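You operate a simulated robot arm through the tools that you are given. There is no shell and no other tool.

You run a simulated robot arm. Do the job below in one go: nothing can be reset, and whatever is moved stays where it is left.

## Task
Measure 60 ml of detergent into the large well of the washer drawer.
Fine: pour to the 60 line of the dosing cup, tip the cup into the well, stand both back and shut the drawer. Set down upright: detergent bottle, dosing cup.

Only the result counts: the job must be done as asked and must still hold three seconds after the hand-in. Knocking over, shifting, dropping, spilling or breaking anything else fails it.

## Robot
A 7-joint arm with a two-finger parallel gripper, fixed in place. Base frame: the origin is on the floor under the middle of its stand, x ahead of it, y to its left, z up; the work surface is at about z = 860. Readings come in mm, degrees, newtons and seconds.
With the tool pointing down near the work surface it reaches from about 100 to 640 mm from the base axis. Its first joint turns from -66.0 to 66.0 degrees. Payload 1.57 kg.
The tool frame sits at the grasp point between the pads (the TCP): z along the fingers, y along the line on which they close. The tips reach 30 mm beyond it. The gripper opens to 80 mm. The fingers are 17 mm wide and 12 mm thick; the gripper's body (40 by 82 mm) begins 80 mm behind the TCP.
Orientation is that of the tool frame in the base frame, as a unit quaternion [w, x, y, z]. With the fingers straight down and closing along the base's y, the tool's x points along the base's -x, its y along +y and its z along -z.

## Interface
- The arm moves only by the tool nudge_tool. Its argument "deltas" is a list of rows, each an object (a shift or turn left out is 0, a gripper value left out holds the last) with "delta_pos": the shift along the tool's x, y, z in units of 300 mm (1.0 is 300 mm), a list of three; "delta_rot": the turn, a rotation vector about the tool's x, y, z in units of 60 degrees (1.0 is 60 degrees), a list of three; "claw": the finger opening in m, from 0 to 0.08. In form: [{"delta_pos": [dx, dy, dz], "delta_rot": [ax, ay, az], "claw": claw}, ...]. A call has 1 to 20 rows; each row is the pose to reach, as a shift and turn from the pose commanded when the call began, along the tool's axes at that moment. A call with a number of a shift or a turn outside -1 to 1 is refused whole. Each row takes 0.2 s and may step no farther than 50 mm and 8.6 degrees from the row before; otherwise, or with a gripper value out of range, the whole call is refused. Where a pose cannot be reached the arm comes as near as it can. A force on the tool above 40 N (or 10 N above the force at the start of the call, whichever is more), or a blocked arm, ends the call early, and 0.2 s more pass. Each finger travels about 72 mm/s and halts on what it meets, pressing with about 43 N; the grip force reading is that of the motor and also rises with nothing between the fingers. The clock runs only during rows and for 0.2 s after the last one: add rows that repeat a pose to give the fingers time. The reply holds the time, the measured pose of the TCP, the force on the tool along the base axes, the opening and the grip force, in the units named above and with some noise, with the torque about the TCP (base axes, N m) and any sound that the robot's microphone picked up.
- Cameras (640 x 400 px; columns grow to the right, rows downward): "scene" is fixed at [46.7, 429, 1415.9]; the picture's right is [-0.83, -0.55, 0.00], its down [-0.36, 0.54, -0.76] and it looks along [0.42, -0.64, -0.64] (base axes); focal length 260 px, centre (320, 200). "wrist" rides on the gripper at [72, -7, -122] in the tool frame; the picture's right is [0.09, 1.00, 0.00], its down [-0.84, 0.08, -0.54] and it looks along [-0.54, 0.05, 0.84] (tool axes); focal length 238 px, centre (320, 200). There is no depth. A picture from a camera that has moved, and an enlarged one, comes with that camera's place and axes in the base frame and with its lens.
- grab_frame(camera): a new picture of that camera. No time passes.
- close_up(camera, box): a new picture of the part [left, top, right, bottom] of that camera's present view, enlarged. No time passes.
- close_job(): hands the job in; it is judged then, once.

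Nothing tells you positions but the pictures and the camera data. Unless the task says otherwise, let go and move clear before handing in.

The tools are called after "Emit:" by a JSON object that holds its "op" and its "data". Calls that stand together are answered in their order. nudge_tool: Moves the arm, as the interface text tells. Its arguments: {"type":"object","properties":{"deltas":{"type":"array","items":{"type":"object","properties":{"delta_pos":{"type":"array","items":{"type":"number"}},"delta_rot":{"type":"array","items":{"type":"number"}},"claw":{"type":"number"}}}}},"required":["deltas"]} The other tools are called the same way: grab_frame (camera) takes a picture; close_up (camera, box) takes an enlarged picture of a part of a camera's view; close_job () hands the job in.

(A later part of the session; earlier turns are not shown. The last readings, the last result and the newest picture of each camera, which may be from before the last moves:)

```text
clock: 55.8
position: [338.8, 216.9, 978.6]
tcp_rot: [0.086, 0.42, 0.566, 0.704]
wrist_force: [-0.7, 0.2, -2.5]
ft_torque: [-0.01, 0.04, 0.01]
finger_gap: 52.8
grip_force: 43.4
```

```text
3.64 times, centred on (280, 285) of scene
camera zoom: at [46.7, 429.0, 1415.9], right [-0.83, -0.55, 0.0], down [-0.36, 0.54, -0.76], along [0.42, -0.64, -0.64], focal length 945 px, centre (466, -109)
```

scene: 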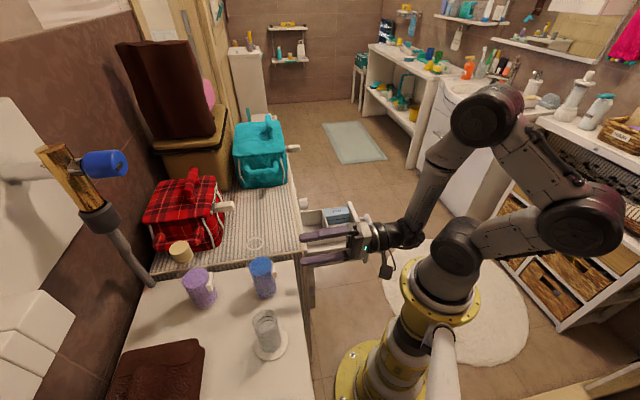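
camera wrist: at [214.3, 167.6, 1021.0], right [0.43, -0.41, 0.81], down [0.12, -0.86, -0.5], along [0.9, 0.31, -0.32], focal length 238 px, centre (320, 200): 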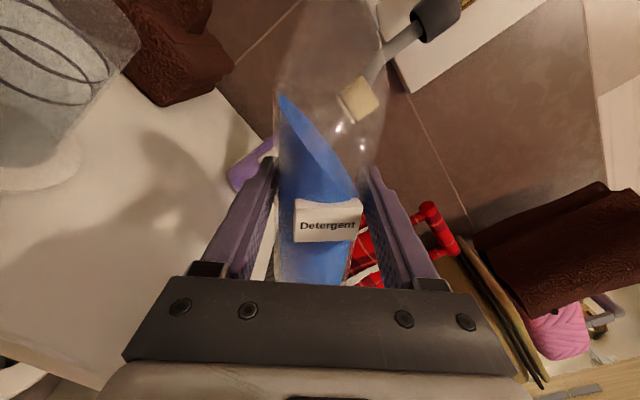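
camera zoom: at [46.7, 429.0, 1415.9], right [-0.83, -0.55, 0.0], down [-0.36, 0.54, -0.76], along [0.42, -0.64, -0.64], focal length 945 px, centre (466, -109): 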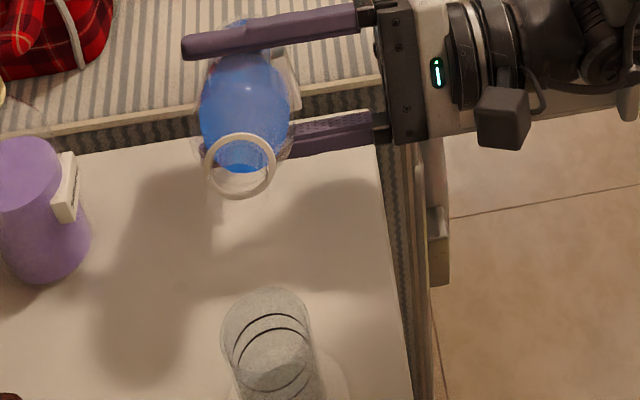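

At 60° the surface is still well inside, and the grip is steady. Pouring may start near 68–70°, so I'll lower the bottle so the lip stays only about 30 mm above the cup rim, and go to 65°.

Emit:
{"op": "nudge_tool", "data": {"deltas": [{"delta_pos": [-0.01, -0.0256, 0]}, {"delta_pos": [-0.02, -0.0512, 0]}, {"delta_pos": [-0.03, -0.0767, 0]}, {"delta_pos": [-0.0397, -0.1023, 0]}, {"delta_pos": [-0.0397, -0.1023, 0], "delta_rot": [0, 0, -0.04]}, {"delta_pos": [-0.0397, -0.1023, 0], "delta_rot": [0, 0, -0.077]}, {"delta_pos": [-0.0397, -0.1023, 0], "delta_rot": [0, 0, -0.077]}]}}

Emit:
{"op": "close_up", "data": {"camera": "wrist", "box": [160, 0, 420, 290]}}

Emit:
{"op": "close_up", "data": {"camera": "scene", "box": [235, 230, 325, 350]}}

```text
clock: 57.4
position: [333.5, 218.5, 945.5]
tcp_rot: [0.113, 0.396, 0.584, 0.7]
wrist_force: [-0.5, 0.5, -2.4]
ft_torque: [0.01, 0.03, 0.02]
finger_gap: 52.8
grip_force: 43.4
```

```text
1.38 times, centred on (290, 145) of wrist
camera zoom: at [202.8, 177.7, 969.6], right [0.24, -0.24, 0.94], down [0.2, -0.94, -0.29], along [0.95, 0.26, -0.18], focal length 329 px, centre (361, 276)
```

zoom: 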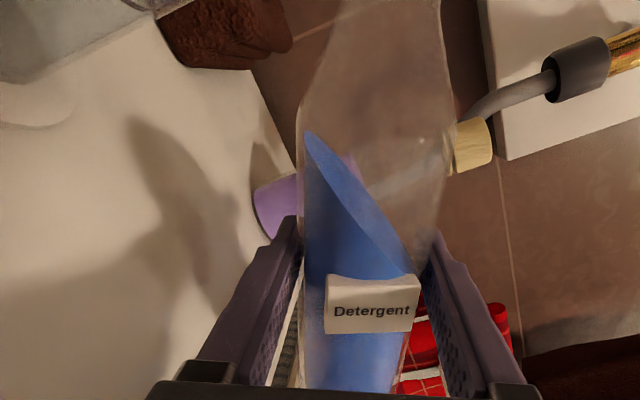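

```text
3.33 times, centred on (280, 290) of scene
camera zoom: at [46.7, 429.0, 1415.9], right [-0.83, -0.55, 0.0], down [-0.36, 0.54, -0.76], along [0.42, -0.64, -0.64], focal length 866 px, centre (453, -100)
```

zoom: 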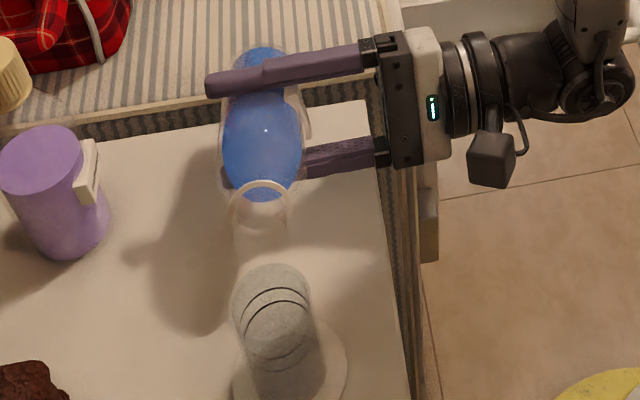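

Grip is steady at 65° with the mouth coming in over the cup. I'll go on to 68° in 1° steps, keeping the lip in place.

Emit:
{"op": "nudge_tool", "data": {"deltas": [{"delta_pos": [0.001, 0.007, 0], "delta_rot": [0, 0, -0.0167]}, {"delta_pos": [0.002, 0.014, 0], "delta_rot": [0, 0, -0.0333]}, {"delta_pos": [0.003, 0.021, 0], "delta_rot": [0, 0, -0.05]}, {"delta_pos": [0.003, 0.021, 0], "delta_rot": [0, 0, -0.05]}]}}

Emit:
{"op": "close_up", "data": {"camera": "wrist", "box": [160, 0, 420, 290]}}

Emit:
{"op": "close_up", "data": {"camera": "scene", "box": [245, 255, 305, 350]}}

```text
clock: 58.4
position: [335.6, 219.3, 951.8]
tcp_rot: [0.131, 0.381, 0.593, 0.697]
wrist_force: [1.3, 0.2, -2.2]
ft_torque: [0.02, 0.04, 0.0]
finger_gap: 52.5
grip_force: 42.7
```

```text
1.38 times, centred on (290, 145) of wrist
camera zoom: at [202.6, 177.7, 971.8], right [0.21, -0.2, 0.96], down [0.21, -0.95, -0.25], along [0.96, 0.26, -0.15], focal length 329 px, centre (361, 276)
```

zoom: 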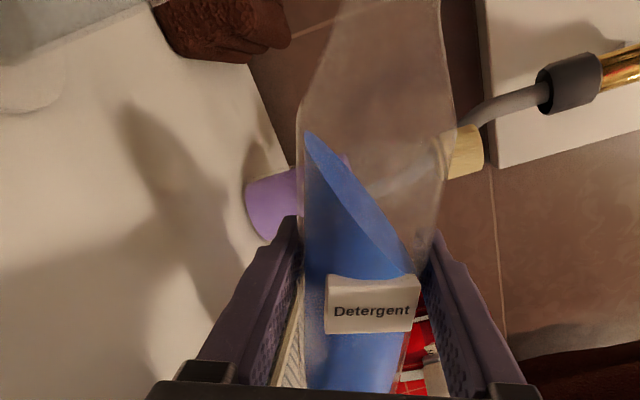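

```text
4.21 times, centred on (275, 302) of scene
camera zoom: at [46.7, 429.0, 1415.9], right [-0.83, -0.55, 0.0], down [-0.36, 0.54, -0.76], along [0.42, -0.64, -0.64], focal length 1094 px, centre (510, -232)
```

zoom: 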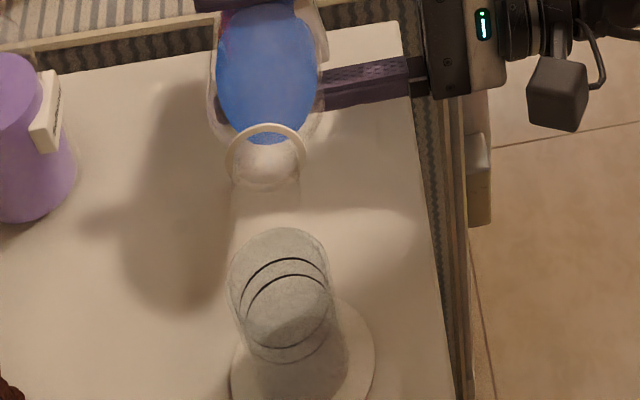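

The lip is over the cup at z≈985 with the grip steady, and nothing is flowing yet. Going on to 72° in 1° steps.

Emit:
{"op": "nudge_tool", "data": {"deltas": [{"delta_pos": [0.001, 0.007, 0], "delta_rot": [0, 0, -0.0167]}, {"delta_pos": [0.002, 0.014, 0], "delta_rot": [0, 0, -0.0333]}, {"delta_pos": [0.003, 0.021, 0], "delta_rot": [0, 0, -0.05]}, {"delta_pos": [0.0042, 0.0278, 0], "delta_rot": [0, 0, -0.0667]}, {"delta_pos": [0.0042, 0.0278, 0], "delta_rot": [0, 0, -0.0667]}]}}

Emit:
{"op": "close_up", "data": {"camera": "wrist", "box": [160, 0, 420, 290]}}

Emit:
{"op": "close_up", "data": {"camera": "scene", "box": [245, 255, 305, 350]}}

```text
clock: 59.6
position: [337.9, 215.4, 959.9]
tcp_rot: [0.156, 0.36, 0.605, 0.693]
wrist_force: [0.7, 0.1, -2.0]
ft_torque: [0.04, 0.01, 0.0]
finger_gap: 52.6
grip_force: 42.6
```

```text
1.38 times, centred on (290, 145) of wrist
camera zoom: at [204.3, 175.6, 974.9], right [0.16, -0.16, 0.98], down [0.22, -0.96, -0.19], along [0.96, 0.25, -0.11], focal length 329 px, centre (361, 276)
```

zoom: 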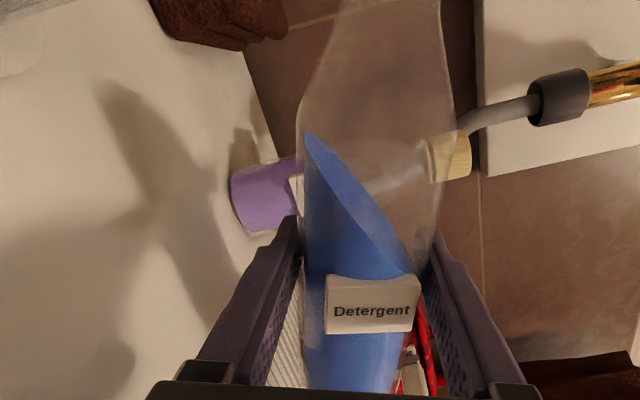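

```text
4.21 times, centred on (275, 302) of scene
camera zoom: at [46.7, 429.0, 1415.9], right [-0.83, -0.55, 0.0], down [-0.36, 0.54, -0.76], along [0.42, -0.64, -0.64], focal length 1094 px, centre (510, -232)
```

zoom: 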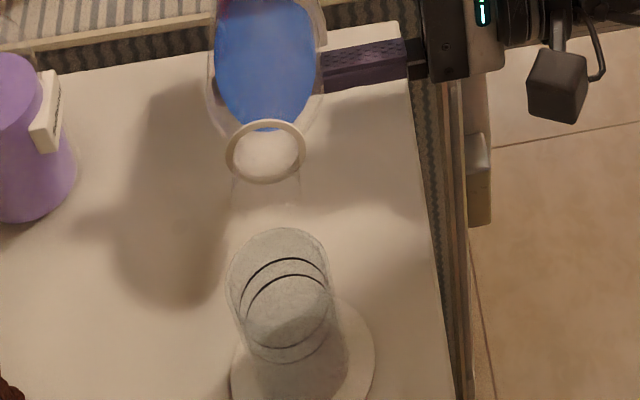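

Still nothing at 72° and the grip is steady. Continuing to 76°.

Emit:
{"op": "nudge_tool", "data": {"deltas": [{"delta_pos": [0.001, 0.007, 0], "delta_rot": [0, 0, -0.0167]}, {"delta_pos": [0.002, 0.014, 0], "delta_rot": [0, 0, -0.0333]}, {"delta_pos": [0.003, 0.021, 0], "delta_rot": [0, 0, -0.05]}, {"delta_pos": [0.0044, 0.0277, 0], "delta_rot": [0, 0, -0.0667]}, {"delta_pos": [0.0044, 0.0277, 0], "delta_rot": [0, 0, -0.0667]}]}}

Emit:
{"op": "close_up", "data": {"camera": "wrist", "box": [160, 0, 420, 290]}}

Emit:
{"op": "close_up", "data": {"camera": "scene", "box": [245, 255, 305, 350]}}

```text
clock: 60.8
position: [339.4, 214.1, 968.4]
tcp_rot: [0.181, 0.338, 0.618, 0.686]
wrist_force: [-0.3, 0.3, -1.9]
ft_torque: [0.03, 0.03, 0.04]
finger_gap: 52.7
grip_force: 43.1
```

```text
1.38 times, centred on (290, 145) of wrist
camera zoom: at [204.2, 176.4, 978.2], right [0.11, -0.11, 0.99], down [0.23, -0.96, -0.13], along [0.97, 0.24, -0.08], focal length 329 px, centre (361, 276)
```

zoom: 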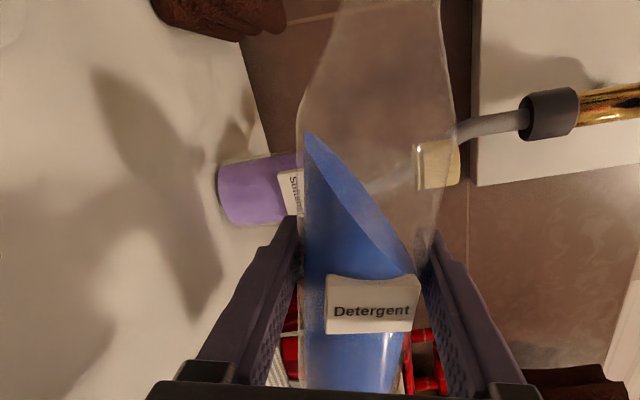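

```text
4.21 times, centred on (275, 302) of scene
camera zoom: at [46.7, 429.0, 1415.9], right [-0.83, -0.55, 0.0], down [-0.36, 0.54, -0.76], along [0.42, -0.64, -0.64], focal length 1094 px, centre (510, -232)
```

zoom: 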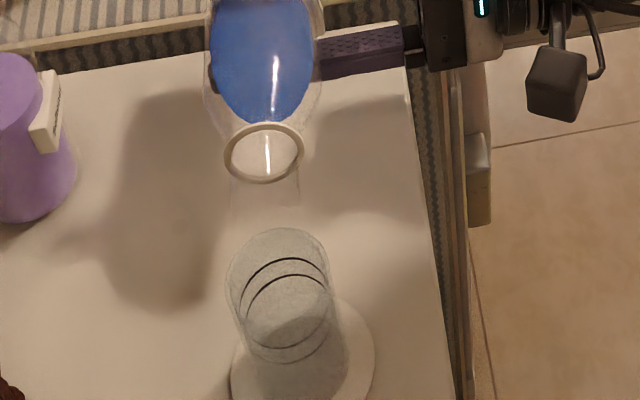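

76° and still nothing. I'll take smaller steps from here.

Emit:
{"op": "nudge_tool", "data": {"deltas": [{"delta_pos": [0.0008, 0.0052, 0], "delta_rot": [0, 0, -0.0125]}, {"delta_pos": [0.0016, 0.0104, 0], "delta_rot": [0, 0, -0.025]}, {"delta_pos": [0.0024, 0.0156, 0], "delta_rot": [0, 0, -0.0375]}, {"delta_pos": [0.0031, 0.0209, 0], "delta_rot": [0, 0, -0.05]}, {"delta_pos": [0.0031, 0.0209, 0], "delta_rot": [0, 0, -0.05]}]}}

Emit:
{"op": "close_up", "data": {"camera": "scene", "box": [245, 255, 305, 350]}}

Emit:
{"op": "grab_frame", "data": {"camera": "wrist"}}

```text
clock: 62.0
position: [339.5, 215.6, 974.3]
tcp_rot: [0.198, 0.321, 0.627, 0.681]
wrist_force: [-0.3, 0.1, -2.9]
ft_torque: [0.02, 0.0, -0.02]
finger_gap: 52.9
grip_force: 42.9
```

```text
4.21 times, centred on (275, 302) of scene
camera zoom: at [46.7, 429.0, 1415.9], right [-0.83, -0.55, 0.0], down [-0.36, 0.54, -0.76], along [0.42, -0.64, -0.64], focal length 1094 px, centre (510, -232)
```

zoom: 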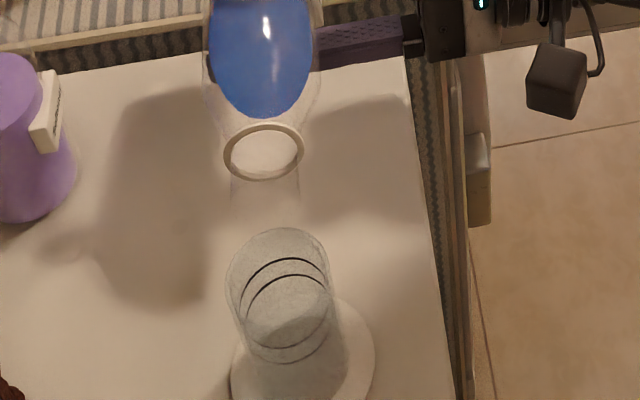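

```text
taken
camera wrist: at [204.7, 175.9, 980.0], right [0.07, -0.07, 0.99], down [0.24, -0.97, -0.09], along [0.97, 0.24, -0.05], focal length 238 px, centre (320, 200)
```

wrist: 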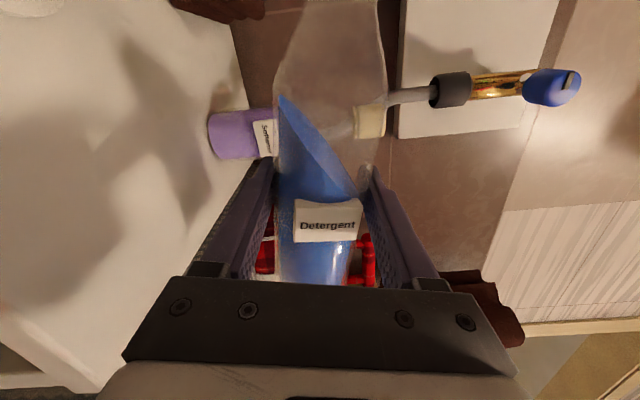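

Emit:
{"op": "nudge_tool", "data": {"deltas": [{"delta_pos": [0.0005, 0.0035, 0], "delta_rot": [0, 0, -0.0083]}, {"delta_pos": [0.001, 0.007, 0], "delta_rot": [0, 0, -0.0167]}, {"delta_pos": [0.0015, 0.0104, 0], "delta_rot": [0, 0, -0.025]}, {"delta_pos": [0.002, 0.0138, 0], "delta_rot": [0, 0, -0.0333]}, {"delta_pos": [0.002, 0.0138, 0], "delta_rot": [0, 0, -0.0333]}]}}

Emit:
{"op": "close_up", "data": {"camera": "scene", "box": [245, 255, 305, 350]}}

```text
clock: 63.2
position: [338.6, 215.5, 978.7]
tcp_rot: [0.21, 0.311, 0.632, 0.678]
wrist_force: [-0.4, -0.2, -3.8]
ft_torque: [0.04, 0.03, -0.01]
finger_gap: 52.7
grip_force: 43.3
```

```text
4.21 times, centred on (275, 302) of scene
camera zoom: at [46.7, 429.0, 1415.9], right [-0.83, -0.55, 0.0], down [-0.36, 0.54, -0.76], along [0.42, -0.64, -0.64], focal length 1094 px, centre (510, -232)
```

zoom: 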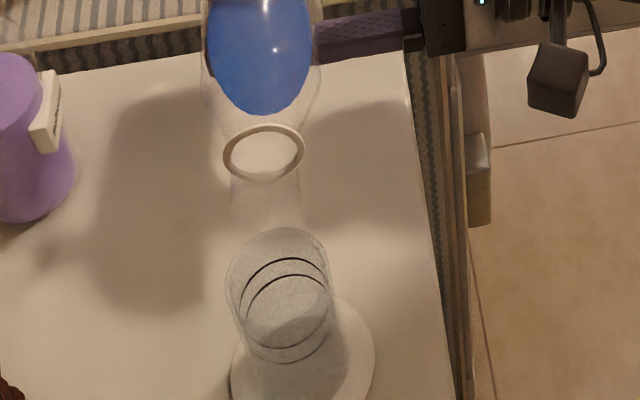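

Emit:
{"op": "nudge_tool", "data": {"deltas": [{"delta_pos": [0.0004, 0.0035, 0], "delta_rot": [0, 0, -0.0083]}, {"delta_pos": [0.0008, 0.007, 0], "delta_rot": [0, 0, -0.0167]}, {"delta_pos": [0.0008, 0.007, 0], "delta_rot": [0, 0, -0.0167]}]}}

Emit:
{"op": "close_up", "data": {"camera": "scene", "box": [245, 255, 305, 350]}}

```text
clock: 64.0
position: [339.4, 214.8, 980.6]
tcp_rot: [0.215, 0.306, 0.635, 0.676]
wrist_force: [-0.2, 0.0, -2.0]
ft_torque: [0.01, 0.01, -0.03]
finger_gap: 52.7
grip_force: 42.7
```

```text
4.21 times, centred on (275, 302) of scene
camera zoom: at [46.7, 429.0, 1415.9], right [-0.83, -0.55, 0.0], down [-0.36, 0.54, -0.76], along [0.42, -0.64, -0.64], focal length 1094 px, centre (510, -232)
```

zoom: 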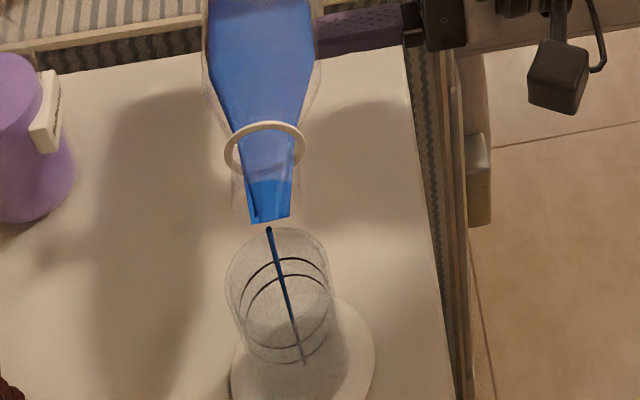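

Pouring has started at 82°, and a thin stream falls inside the cup. I'll hold and watch the level.

Emit:
{"op": "nudge_tool", "data": {"deltas": [{"delta_pos": [0, 0, 0]}]}}

Emit:
{"op": "close_up", "data": {"camera": "scene", "box": [240, 270, 300, 360]}}

```text
clock: 64.4
position: [339.1, 215.0, 979.8]
tcp_rot: [0.215, 0.307, 0.635, 0.676]
wrist_force: [-0.5, 0.5, -1.6]
ft_torque: [0.04, 0.01, 0.03]
finger_gap: 52.7
grip_force: 42.7
```

```text
4.44 times, centred on (270, 315) of scene
camera zoom: at [46.7, 429.0, 1415.9], right [-0.83, -0.55, 0.0], down [-0.36, 0.54, -0.76], along [0.42, -0.64, -0.64], focal length 1155 px, centre (542, -311)
```

zoom: 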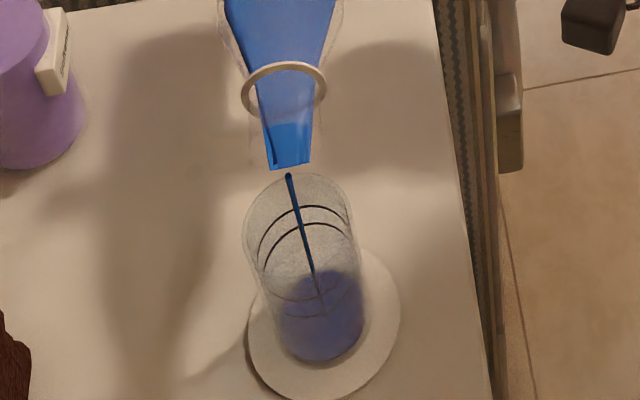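

The stream is going in and the liquid has covered the cup's floor. I'll continue in short holds while tracking the level.

Emit:
{"op": "nudge_tool", "data": {"deltas": [{"delta_pos": [0, 0, 0]}]}}

Emit:
{"op": "close_up", "data": {"camera": "scene", "box": [245, 300, 295, 360]}}

Emit:
{"op": "close_up", "data": {"camera": "scene", "box": [240, 255, 300, 345]}}

```text
clock: 64.8
position: [339.1, 214.9, 980.8]
tcp_rot: [0.215, 0.306, 0.635, 0.676]
wrist_force: [0.4, 0.4, -2.8]
ft_torque: [0.05, 0.02, -0.02]
finger_gap: 52.7
grip_force: 42.6
```

```text
6.67 times, centred on (270, 330) of scene
camera zoom: at [46.7, 429.0, 1415.9], right [-0.83, -0.55, 0.0], down [-0.36, 0.54, -0.76], along [0.42, -0.64, -0.64], focal length 1732 px, centre (653, -667)
```

zoom: 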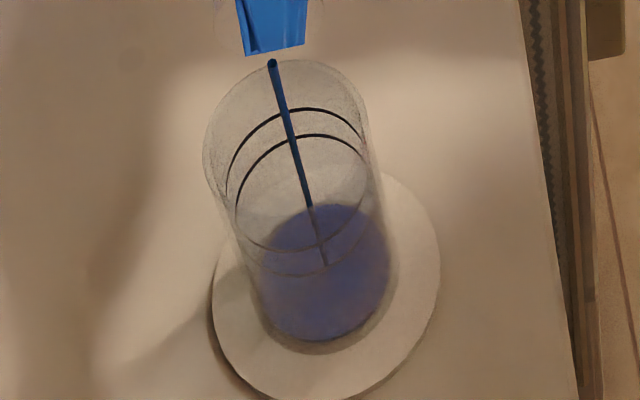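

```text
4.44 times, centred on (270, 300) of scene
camera zoom: at [46.7, 429.0, 1415.9], right [-0.83, -0.55, 0.0], down [-0.36, 0.54, -0.76], along [0.42, -0.64, -0.64], focal length 1155 px, centre (542, -244)
```

zoom: 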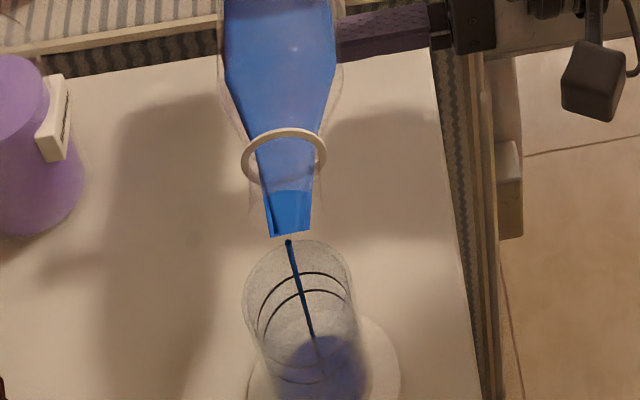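

The flow is slow and controlled at this angle. I'll tilt another half degree and watch.

Emit:
{"op": "nudge_tool", "data": {"deltas": [{"delta_pos": [0.0002, 0.0035, 0], "delta_rot": [0, 0, -0.0083]}, {"delta_pos": [0.0002, 0.0035, 0], "delta_rot": [0, 0, -0.0083]}]}}

Emit:
{"op": "close_up", "data": {"camera": "scene", "box": [245, 300, 295, 360]}}

```text
clock: 65.4
position: [339.0, 214.8, 982.6]
tcp_rot: [0.218, 0.303, 0.637, 0.675]
wrist_force: [0.6, 0.8, -2.5]
ft_torque: [0.03, 0.01, 0.04]
finger_gap: 52.6
grip_force: 43.2
```

```text
6.67 times, centred on (270, 330) of scene
camera zoom: at [46.7, 429.0, 1415.9], right [-0.83, -0.55, 0.0], down [-0.36, 0.54, -0.76], along [0.42, -0.64, -0.64], focal length 1732 px, centre (653, -667)
```

zoom: 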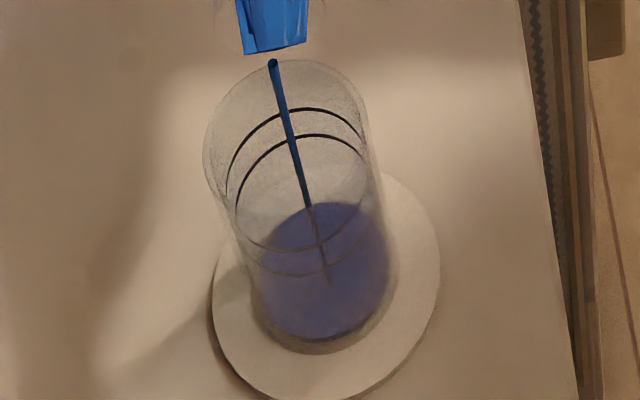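

Emit:
{"op": "nudge_tool", "data": {"deltas": [{"delta_pos": [0, 0, 0]}, {"delta_pos": [0, 0, 0]}, {"delta_pos": [0, 0, 0]}, {"delta_pos": [0, 0, 0]}]}}

Emit:
{"op": "close_up", "data": {"camera": "scene", "box": [245, 300, 295, 360]}}

```text
clock: 66.4
position: [337.0, 213.4, 981.5]
tcp_rot: [0.218, 0.303, 0.636, 0.675]
wrist_force: [0.5, 0.4, -1.7]
ft_torque: [0.04, 0.04, 0.02]
finger_gap: 52.6
grip_force: 43.0
```

```text
6.67 times, centred on (270, 330) of scene
camera zoom: at [46.7, 429.0, 1415.9], right [-0.83, -0.55, 0.0], down [-0.36, 0.54, -0.76], along [0.42, -0.64, -0.64], focal length 1732 px, centre (653, -667)
```

zoom: 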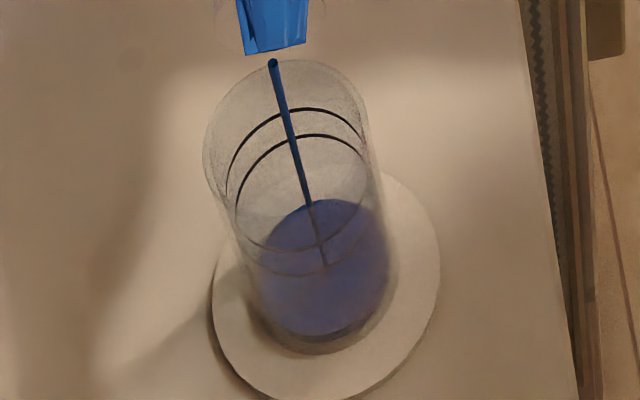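

Level is rising about 3 ml/s. I'll tilt another degree to keep a steady flow.

Emit:
{"op": "nudge_tool", "data": {"deltas": [{"delta_pos": [0.0002, 0.0035, 0], "delta_rot": [0, 0, -0.0083]}, {"delta_pos": [0.0005, 0.007, 0], "delta_rot": [0, 0, -0.0167]}, {"delta_pos": [0.0005, 0.007, 0], "delta_rot": [0, 0, -0.0167]}, {"delta_pos": [0.0005, 0.007, 0], "delta_rot": [0, 0, -0.0167]}]}}

Emit:
{"op": "close_up", "data": {"camera": "scene", "box": [245, 300, 295, 360]}}

Emit:
{"op": "close_up", "data": {"camera": "scene", "box": [240, 255, 300, 345]}}

```text
clock: 67.4
position: [339.8, 213.3, 984.4]
tcp_rot: [0.224, 0.297, 0.639, 0.673]
wrist_force: [-0.1, 0.0, -2.3]
ft_torque: [0.02, 0.06, -0.02]
finger_gap: 52.8
grip_force: 42.7
```

```text
6.67 times, centred on (270, 330) of scene
camera zoom: at [46.7, 429.0, 1415.9], right [-0.83, -0.55, 0.0], down [-0.36, 0.54, -0.76], along [0.42, -0.64, -0.64], focal length 1732 px, centre (653, -667)
```

zoom: 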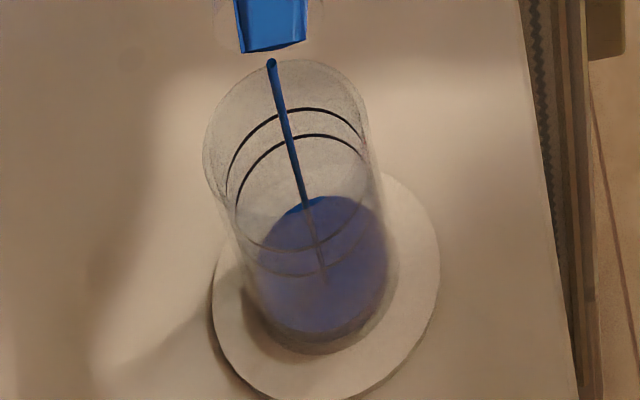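

```text
4.44 times, centred on (270, 300) of scene
camera zoom: at [46.7, 429.0, 1415.9], right [-0.83, -0.55, 0.0], down [-0.36, 0.54, -0.76], along [0.42, -0.64, -0.64], focal length 1155 px, centre (542, -244)
```

zoom: 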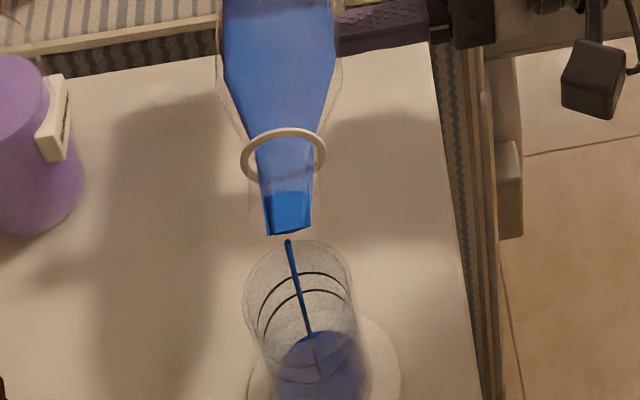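

Emit:
{"op": "nudge_tool", "data": {"deltas": [{"delta_pos": [0, 0.0035, 0], "delta_rot": [0, 0, -0.0083]}, {"delta_pos": [0, 0.0035, 0], "delta_rot": [0, 0, -0.0083]}, {"delta_pos": [0, 0.0035, 0], "delta_rot": [0, 0, -0.0083]}, {"delta_pos": [0, 0.0035, 0], "delta_rot": [0, 0, -0.0083]}, {"delta_pos": [0, 0.0035, 0], "delta_rot": [0, 0, -0.0083]}, {"delta_pos": [0, 0.0035, 0], "delta_rot": [0, 0, -0.0083]}]}}

Emit:
{"op": "close_up", "data": {"camera": "scene", "box": [245, 300, 295, 360]}}

```text
clock: 68.8
position: [340.1, 215.0, 985.0]
tcp_rot: [0.226, 0.294, 0.641, 0.672]
wrist_force: [-1.1, 0.1, -2.5]
ft_torque: [0.0, 0.05, 0.01]
finger_gap: 52.6
grip_force: 43.1
```

```text
6.67 times, centred on (270, 330) of scene
camera zoom: at [46.7, 429.0, 1415.9], right [-0.83, -0.55, 0.0], down [-0.36, 0.54, -0.76], along [0.42, -0.64, -0.64], focal length 1732 px, centre (653, -667)
```

zoom: 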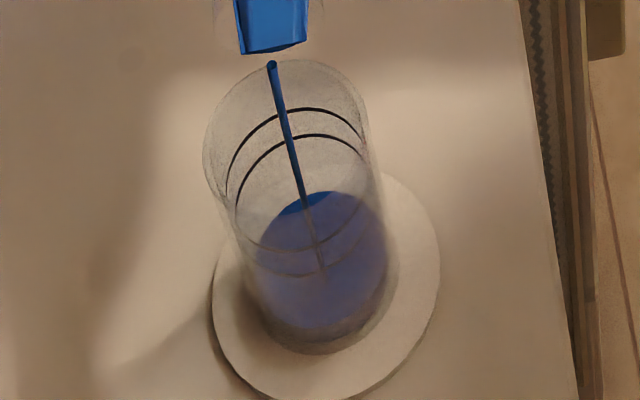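

About 14 ml in, with everything steady. Adding a degree and continuing.

Emit:
{"op": "nudge_tool", "data": {"deltas": [{"delta_pos": [0, 0.0035, 0], "delta_rot": [0, 0, -0.0083]}, {"delta_pos": [0, 0.007, 0], "delta_rot": [0, 0, -0.0167]}, {"delta_pos": [0, 0.007, 0], "delta_rot": [0, 0, -0.0167]}, {"delta_pos": [0, 0.007, 0], "delta_rot": [0, 0, -0.0167]}, {"delta_pos": [0, 0.007, 0], "delta_rot": [0, 0, -0.0167]}, {"delta_pos": [0, 0.007, 0], "delta_rot": [0, 0, -0.0167]}, {"delta_pos": [0, 0.007, 0], "delta_rot": [0, 0, -0.0167]}]}}

Emit:
{"op": "close_up", "data": {"camera": "scene", "box": [245, 300, 295, 360]}}

Emit:
{"op": "close_up", "data": {"camera": "scene", "box": [230, 245, 310, 365]}}

```text
clock: 70.4
position: [339.3, 215.2, 988.4]
tcp_rot: [0.232, 0.289, 0.643, 0.67]
wrist_force: [0.4, 0.5, -2.9]
ft_torque: [0.03, 0.04, -0.04]
finger_gap: 52.7
grip_force: 43.1
```

```text
6.67 times, centred on (270, 330) of scene
camera zoom: at [46.7, 429.0, 1415.9], right [-0.83, -0.55, 0.0], down [-0.36, 0.54, -0.76], along [0.42, -0.64, -0.64], focal length 1732 px, centre (653, -667)
```

zoom: 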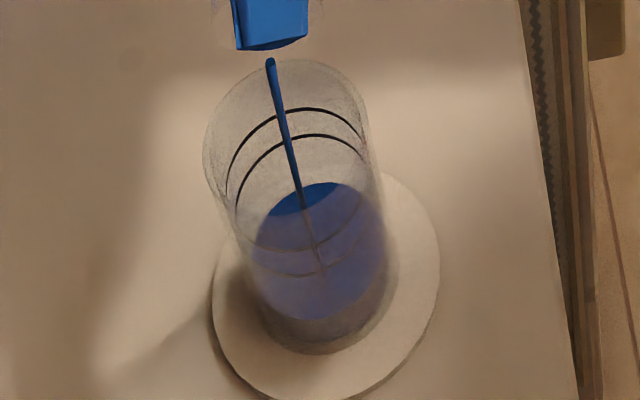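

```text
3.33 times, centred on (270, 305) of scene
camera zoom: at [46.7, 429.0, 1415.9], right [-0.83, -0.55, 0.0], down [-0.36, 0.54, -0.76], along [0.42, -0.64, -0.64], focal length 866 px, centre (487, -150)
```

zoom: 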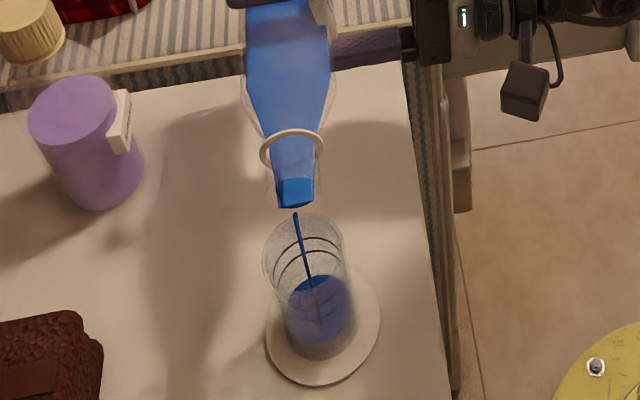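

About 19 ml. Continuing with another degree and a 2 s hold.

Emit:
{"op": "nudge_tool", "data": {"deltas": [{"delta_pos": [0, 0.0035, 0], "delta_rot": [0, 0, -0.0083]}, {"delta_pos": [0, 0.007, 0], "delta_rot": [0, 0, -0.0167]}, {"delta_pos": [0, 0.007, 0], "delta_rot": [0, 0, -0.0167]}, {"delta_pos": [0, 0.007, 0], "delta_rot": [0, 0, -0.0167]}, {"delta_pos": [0, 0.007, 0], "delta_rot": [0, 0, -0.0167]}, {"delta_pos": [0, 0.007, 0], "delta_rot": [0, 0, -0.0167]}, {"delta_pos": [0, 0.007, 0], "delta_rot": [0, 0, -0.0167]}, {"delta_pos": [0, 0.007, 0], "delta_rot": [0, 0, -0.0167]}, {"delta_pos": [0, 0.007, 0], "delta_rot": [0, 0, -0.0167]}]}}

Emit:
{"op": "close_up", "data": {"camera": "scene", "box": [245, 300, 295, 360]}}

```text
clock: 72.4
position: [340.7, 213.4, 990.4]
tcp_rot: [0.239, 0.284, 0.645, 0.668]
wrist_force: [0.7, -0.1, -1.2]
ft_torque: [0.0, 0.02, 0.03]
finger_gap: 52.5
grip_force: 42.5
```

```text
6.67 times, centred on (270, 330) of scene
camera zoom: at [46.7, 429.0, 1415.9], right [-0.83, -0.55, 0.0], down [-0.36, 0.54, -0.76], along [0.42, -0.64, -0.64], focal length 1732 px, centre (653, -667)
```

zoom: 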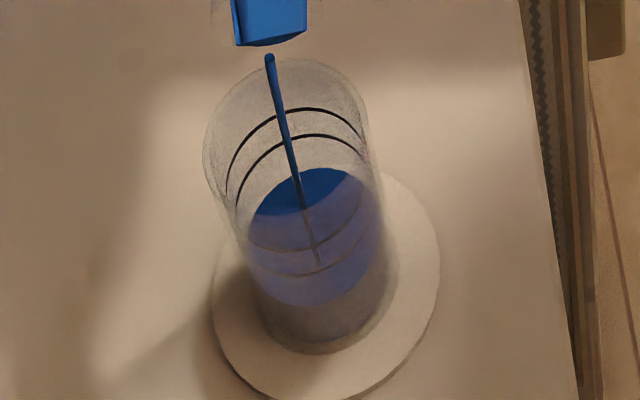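

About 31 ml, at about 6 ml/s. I'll hold this angle a bit longer.

Emit:
{"op": "nudge_tool", "data": {"deltas": [{"delta_pos": [0, 0, 0]}, {"delta_pos": [0, 0, 0]}, {"delta_pos": [0, 0, 0]}, {"delta_pos": [0, 0, 0]}, {"delta_pos": [0, 0, 0]}, {"delta_pos": [0, 0, 0]}, {"delta_pos": [0, 0, 0]}, {"delta_pos": [0, 0, 0]}]}}

Emit:
{"op": "close_up", "data": {"camera": "scene", "box": [245, 300, 295, 360]}}

```text
clock: 74.2
position: [340.5, 214.7, 990.0]
tcp_rot: [0.24, 0.285, 0.644, 0.668]
wrist_force: [0.0, 0.2, -2.3]
ft_torque: [0.04, 0.03, -0.01]
finger_gap: 52.7
grip_force: 42.9
```

```text
6.67 times, centred on (270, 330) of scene
camera zoom: at [46.7, 429.0, 1415.9], right [-0.83, -0.55, 0.0], down [-0.36, 0.54, -0.76], along [0.42, -0.64, -0.64], focal length 1732 px, centre (653, -667)
```

zoom: 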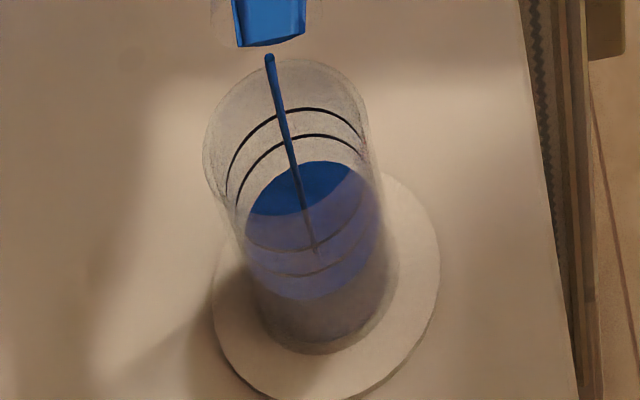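

About 37 ml and slowing. Adding about 0.75°.

Emit:
{"op": "nudge_tool", "data": {"deltas": [{"delta_pos": [0, 0.0035, 0], "delta_rot": [0, 0, -0.0083]}, {"delta_pos": [0, 0.0052, 0], "delta_rot": [0, 0, -0.0125]}, {"delta_pos": [0, 0.0052, 0], "delta_rot": [0, 0, -0.0125]}, {"delta_pos": [0, 0.0052, 0], "delta_rot": [0, 0, -0.0125]}, {"delta_pos": [0, 0.0052, 0], "delta_rot": [0, 0, -0.0125]}, {"delta_pos": [0, 0.0052, 0], "delta_rot": [0, 0, -0.0125]}, {"delta_pos": [0, 0.0052, 0], "delta_rot": [0, 0, -0.0125]}]}}

Emit:
{"op": "close_up", "data": {"camera": "scene", "box": [245, 300, 295, 360]}}

```text
clock: 75.8
position: [340.0, 213.9, 990.7]
tcp_rot: [0.244, 0.28, 0.647, 0.667]
wrist_force: [-1.0, -0.3, -2.1]
ft_torque: [0.03, 0.0, -0.01]
finger_gap: 52.4
grip_force: 42.8
```

```text
6.67 times, centred on (270, 330) of scene
camera zoom: at [46.7, 429.0, 1415.9], right [-0.83, -0.55, 0.0], down [-0.36, 0.54, -0.76], along [0.42, -0.64, -0.64], focal length 1732 px, centre (653, -667)
```

zoom: 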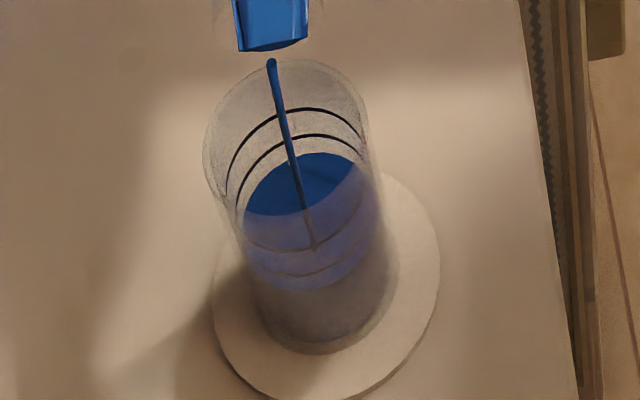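

About 45 ml. Continuing with a short hold.

Emit:
{"op": "nudge_tool", "data": {"deltas": [{"delta_pos": [0, 0.002, 0], "delta_rot": [0, 0, -0.005]}, {"delta_pos": [0, 0.002, 0], "delta_rot": [0, 0, -0.005]}, {"delta_pos": [0, 0.002, 0], "delta_rot": [0, 0, -0.005]}, {"delta_pos": [0, 0.002, 0], "delta_rot": [0, 0, -0.005]}, {"delta_pos": [0, 0.002, 0], "delta_rot": [0, 0, -0.005]}]}}

Emit:
{"op": "close_up", "data": {"camera": "scene", "box": [245, 300, 295, 360]}}

```text
clock: 77.0
position: [340.0, 214.9, 992.6]
tcp_rot: [0.244, 0.278, 0.648, 0.666]
wrist_force: [-0.2, -1.1, -2.2]
ft_torque: [0.02, 0.02, 0.01]
finger_gap: 52.4
grip_force: 43.2
```

```text
6.67 times, centred on (270, 330) of scene
camera zoom: at [46.7, 429.0, 1415.9], right [-0.83, -0.55, 0.0], down [-0.36, 0.54, -0.76], along [0.42, -0.64, -0.64], focal length 1732 px, centre (653, -667)
```

zoom: 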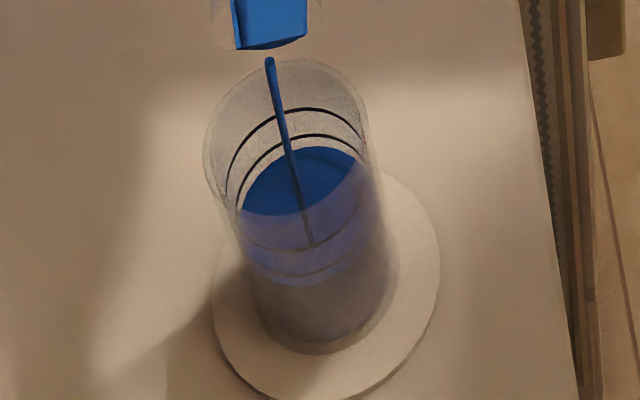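

About 50 ml. One second more, then fine control.

Emit:
{"op": "nudge_tool", "data": {"deltas": [{"delta_pos": [0, 0, 0]}, {"delta_pos": [0, 0, 0]}, {"delta_pos": [0, 0, 0]}, {"delta_pos": [0, 0, 0]}]}}

Emit:
{"op": "close_up", "data": {"camera": "scene", "box": [245, 300, 295, 360]}}

Emit:
{"op": "close_up", "data": {"camera": "scene", "box": [255, 308, 285, 346]}}

```text
clock: 78.0
position: [340.1, 214.2, 991.8]
tcp_rot: [0.246, 0.278, 0.647, 0.666]
wrist_force: [0.3, -0.6, -0.8]
ft_torque: [0.02, 0.0, 0.0]
finger_gap: 53.0
grip_force: 43.0
```

```text
6.67 times, centred on (270, 330) of scene
camera zoom: at [46.7, 429.0, 1415.9], right [-0.83, -0.55, 0.0], down [-0.36, 0.54, -0.76], along [0.42, -0.64, -0.64], focal length 1732 px, centre (653, -667)
```

zoom: 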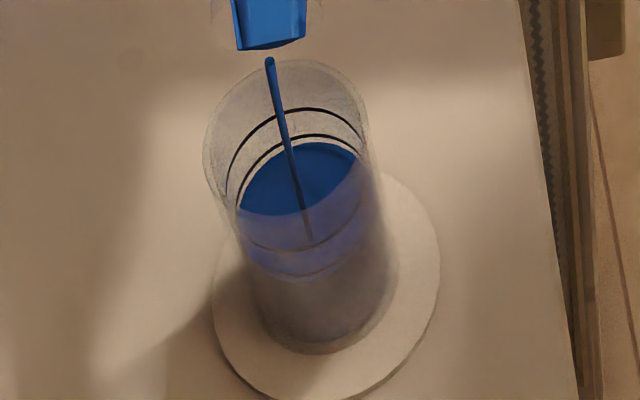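

```text
10.53 times, centred on (270, 327) of scene
camera zoom: at [46.7, 429.0, 1415.9], right [-0.83, -0.55, 0.0], down [-0.36, 0.54, -0.76], along [0.42, -0.64, -0.64], focal length 2735 px, centre (846, -1137)
```

zoom: 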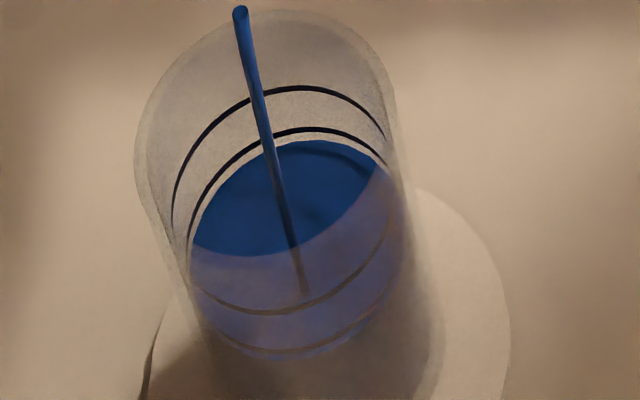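

About 54 ml, with the surface 5 mm below the lower line. A little more.

Emit:
{"op": "nudge_tool", "data": {"deltas": [{"delta_pos": [0, 0, 0]}, {"delta_pos": [0, 0, 0]}, {"delta_pos": [0, 0, 0]}]}}

Emit:
{"op": "close_up", "data": {"camera": "scene", "box": [255, 308, 285, 346]}}

```text
clock: 78.8
position: [339.2, 215.7, 992.8]
tcp_rot: [0.246, 0.277, 0.648, 0.666]
wrist_force: [-0.5, 0.5, -2.3]
ft_torque: [0.03, 0.03, 0.01]
finger_gap: 52.6
grip_force: 42.5
```

```text
10.53 times, centred on (270, 327) of scene
camera zoom: at [46.7, 429.0, 1415.9], right [-0.83, -0.55, 0.0], down [-0.36, 0.54, -0.76], along [0.42, -0.64, -0.64], focal length 2735 px, centre (846, -1137)
```

zoom: 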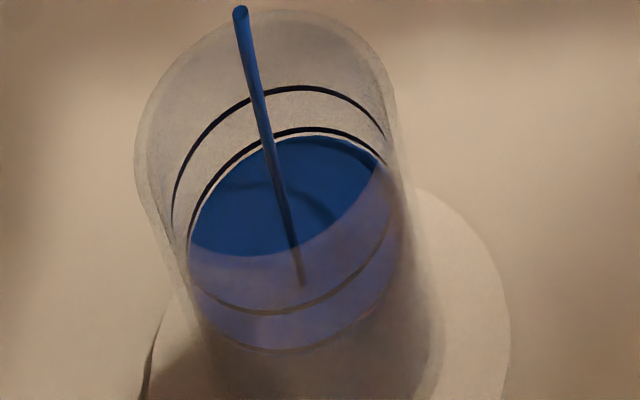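

Very close now, with about 3 ml to go. I'll hold a touch longer before rolling back.

Emit:
{"op": "nudge_tool", "data": {"deltas": [{"delta_pos": [0, 0, 0]}]}}

Emit:
{"op": "close_up", "data": {"camera": "scene", "box": [255, 308, 285, 346]}}

```text
clock: 79.2
position: [338.9, 214.6, 992.7]
tcp_rot: [0.245, 0.277, 0.648, 0.666]
wrist_force: [-0.3, -0.7, -2.0]
ft_torque: [0.01, 0.02, 0.0]
finger_gap: 52.7
grip_force: 43.5
```

```text
10.53 times, centred on (270, 327) of scene
camera zoom: at [46.7, 429.0, 1415.9], right [-0.83, -0.55, 0.0], down [-0.36, 0.54, -0.76], along [0.42, -0.64, -0.64], focal length 2735 px, centre (846, -1137)
```

zoom: 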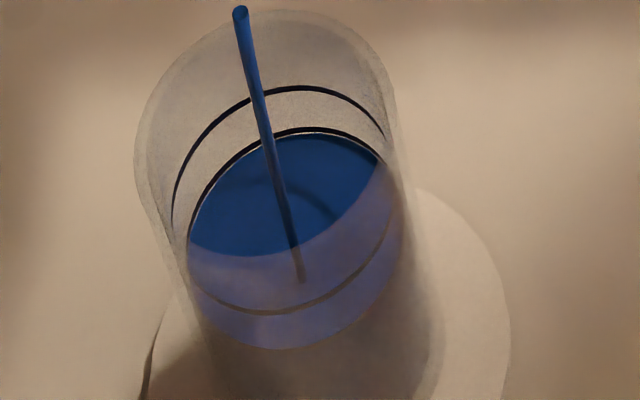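

Nearly at the line. One last short hold, then roll back to stop the flow, all in one call.

Emit:
{"op": "nudge_tool", "data": {"deltas": [{"delta_pos": [0, 0, 0]}, {"delta_rot": [0, 0, 0.08]}, {"delta_rot": [0, 0, 0.16]}, {"delta_rot": [0, 0, 0.22]}, {"delta_rot": [0, 0, 0.22]}]}}

Emit:
{"op": "close_up", "data": {"camera": "scene", "box": [255, 308, 285, 346]}}

Emit:
{"op": "close_up", "data": {"camera": "scene", "box": [230, 245, 310, 365]}}

```text
clock: 80.4
position: [340.2, 214.9, 991.6]
tcp_rot: [0.166, 0.35, 0.612, 0.69]
wrist_force: [0.1, -0.3, -2.0]
ft_torque: [0.02, 0.05, -0.01]
finger_gap: 52.7
grip_force: 42.8
```

```text
10.53 times, centred on (270, 327) of scene
camera zoom: at [46.7, 429.0, 1415.9], right [-0.83, -0.55, 0.0], down [-0.36, 0.54, -0.76], along [0.42, -0.64, -0.64], focal length 2735 px, centre (846, -1137)
```

zoom: 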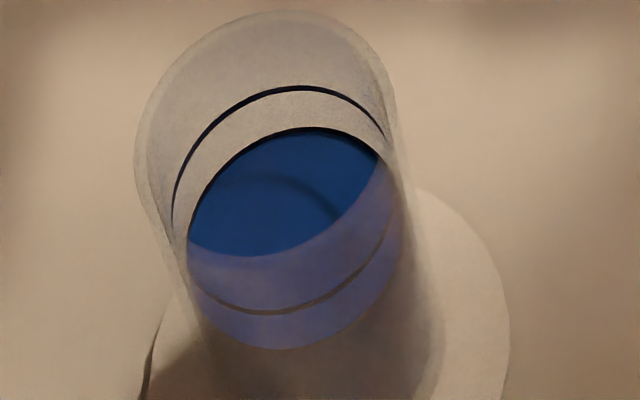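

```text
3.33 times, centred on (270, 305) of scene
camera zoom: at [46.7, 429.0, 1415.9], right [-0.83, -0.55, 0.0], down [-0.36, 0.54, -0.76], along [0.42, -0.64, -0.64], focal length 866 px, centre (487, -150)
```

zoom: 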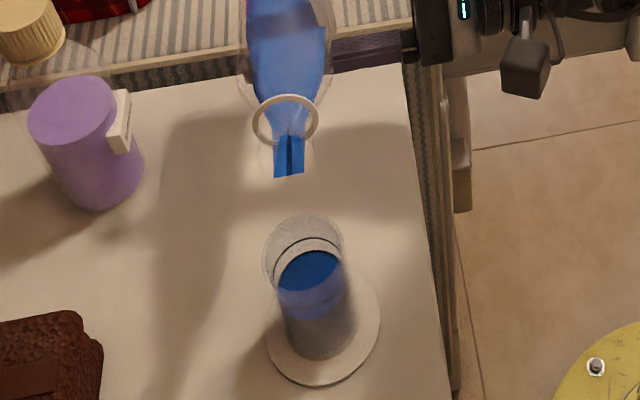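

The flow has stopped. I'll check the level against the line precisely.

Emit:
{"op": "close_up", "data": {"camera": "scene", "box": [262, 314, 282, 328]}}

Emit:
{"op": "close_up", "data": {"camera": "scene", "box": [260, 328, 284, 344]}}

Emit:
{"op": "grab_frame", "data": {"camera": "wrist"}}

```text
16.00 times, centred on (272, 321) of scene
camera zoom: at [46.7, 429.0, 1415.9], right [-0.83, -0.55, 0.0], down [-0.36, 0.54, -0.76], along [0.42, -0.64, -0.64], focal length 4157 px, centre (1088, -1736)
```

zoom: 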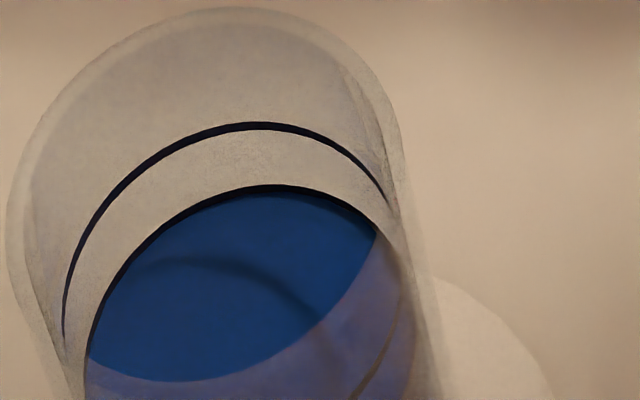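

```text
16.00 times, centred on (272, 336) of scene
camera zoom: at [46.7, 429.0, 1415.9], right [-0.83, -0.55, 0.0], down [-0.36, 0.54, -0.76], along [0.42, -0.64, -0.64], focal length 4157 px, centre (1088, -1976)
```

zoom: 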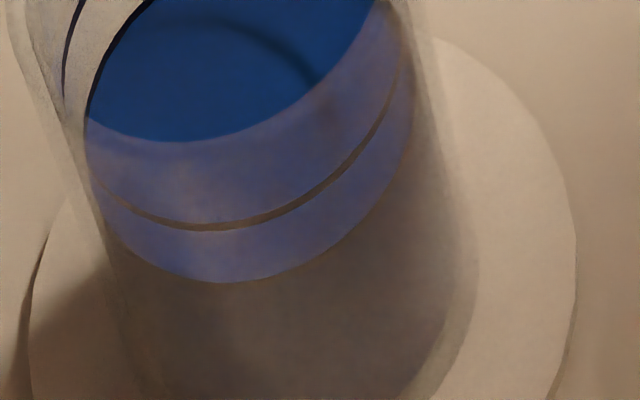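

```text
taken
camera wrist: at [205.6, 174.4, 1005.1], right [0.13, -0.14, 0.98], down [0.23, -0.96, -0.16], along [0.96, 0.25, -0.1], focal length 238 px, centre (320, 200)
```

wrist: 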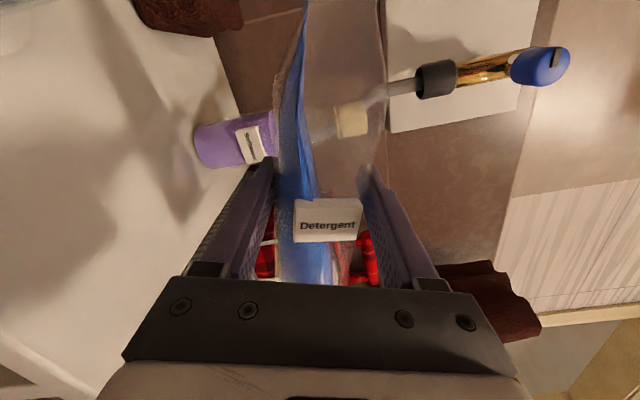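

The surface meets the lower line within about a millimetre, so roughly 59–60 ml. I'll roll the bottle slowly upright.

Emit:
{"op": "nudge_tool", "data": {"deltas": [{"delta_rot": [0, 0, 0.067]}, {"delta_rot": [0, 0, 0.133]}, {"delta_rot": [0, 0, 0.2]}, {"delta_rot": [0, 0, 0.267]}, {"delta_rot": [0, 0, 0.333]}, {"delta_rot": [0, 0, 0.4]}, {"delta_rot": [0, 0, 0.467]}, {"delta_rot": [0, 0, 0.533]}, {"delta_rot": [0, 0, 0.6]}, {"delta_rot": [0, 0, 0.667]}, {"delta_rot": [0, 0, 0.667]}]}}

Emit:
{"op": "nudge_tool", "data": {"deltas": [{"delta_rot": [0, 0, 0.067]}, {"delta_rot": [0, 0, 0.133]}, {"delta_rot": [0, 0, 0.2]}, {"delta_rot": [0, 0, 0.267]}, {"delta_rot": [0, 0, 0.333]}, {"delta_rot": [0, 0, 0.4]}, {"delta_rot": [0, 0, 0.467]}, {"delta_rot": [0, 0, 0.533]}, {"delta_rot": [0, 0, 0.563]}, {"delta_rot": [0, 0, 0.563]}]}}

Emit:
{"op": "grab_frame", "data": {"camera": "wrist"}}

Emit:
{"op": "close_up", "data": {"camera": "scene", "box": [200, 220, 360, 370]}}

```text
clock: 82.8
position: [339.6, 214.3, 993.0]
tcp_rot: [-0.079, 0.538, 0.455, 0.705]
wrist_force: [0.1, -1.0, -2.0]
ft_torque: [0.0, 0.02, 0.01]
finger_gap: 52.7
grip_force: 43.4
```

```text
clock: 85.0
position: [340.6, 214.9, 991.7]
tcp_rot: [-0.28, 0.648, 0.278, 0.651]
wrist_force: [0.2, -0.3, -1.2]
ft_torque: [0.01, 0.03, 0.01]
finger_gap: 52.5
grip_force: 42.9
```

```text
taken
camera wrist: at [252.6, 130.3, 1063.0], right [0.72, -0.68, 0.09], down [-0.31, -0.44, -0.84], along [0.62, 0.58, -0.53], focal length 238 px, centre (320, 200)
```

wrist: 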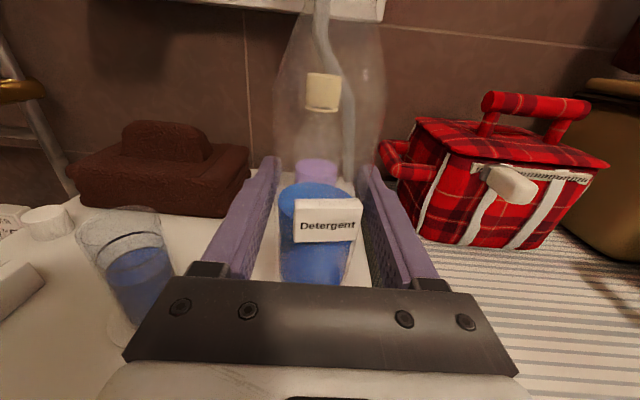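

```text
2.67 times, centred on (280, 295) of scene
camera zoom: at [46.7, 429.0, 1415.9], right [-0.83, -0.55, 0.0], down [-0.36, 0.54, -0.76], along [0.42, -0.64, -0.64], focal length 693 px, centre (427, -53)
```

zoom: 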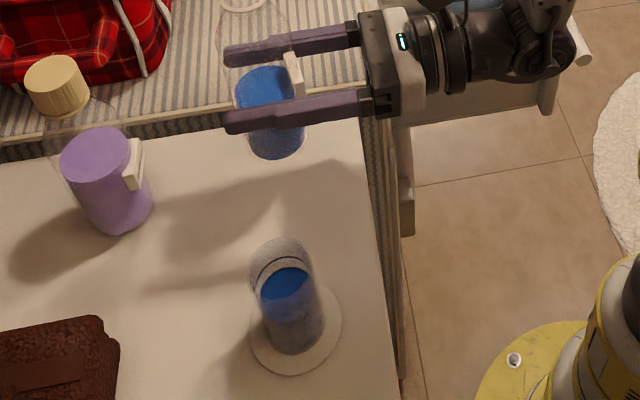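

The bottle is upright and the cup holds the dose. I'll move forward 9 mm, to about its original spot, and lower it to just above the counter.

Emit:
{"op": "nudge_tool", "data": {"deltas": [{"delta_pos": [-0.04, 0.004, 0.015]}, {"delta_pos": [-0.08, 0.004, 0.03]}, {"delta_pos": [-0.12, 0.004, 0.03]}, {"delta_pos": [-0.155, 0.004, 0.03]}, {"delta_pos": [-0.182, 0.004, 0.03]}, {"delta_pos": [-0.182, 0.004, 0.03]}]}}

Emit:
{"op": "nudge_tool", "data": {"deltas": [{"delta_pos": [-0.0035, 0, 0]}, {"delta_pos": [-0.007, 0, 0]}, {"delta_pos": [-0.0105, 0, 0]}, {"delta_pos": [-0.0105, 0, 0]}]}}

```text
clock: 86.4
position: [347.4, 219.8, 937.6]
tcp_rot: [-0.281, 0.647, 0.279, 0.652]
wrist_force: [0.5, -0.2, -1.7]
ft_torque: [-0.01, 0.0, -0.01]
finger_gap: 52.5
grip_force: 42.9
```

```text
clock: 87.4
position: [346.5, 220.2, 934.0]
tcp_rot: [-0.282, 0.647, 0.28, 0.651]
wrist_force: [-0.5, 0.7, -0.8]
ft_torque: [0.03, 0.03, -0.03]
finger_gap: 52.8
grip_force: 42.8
```

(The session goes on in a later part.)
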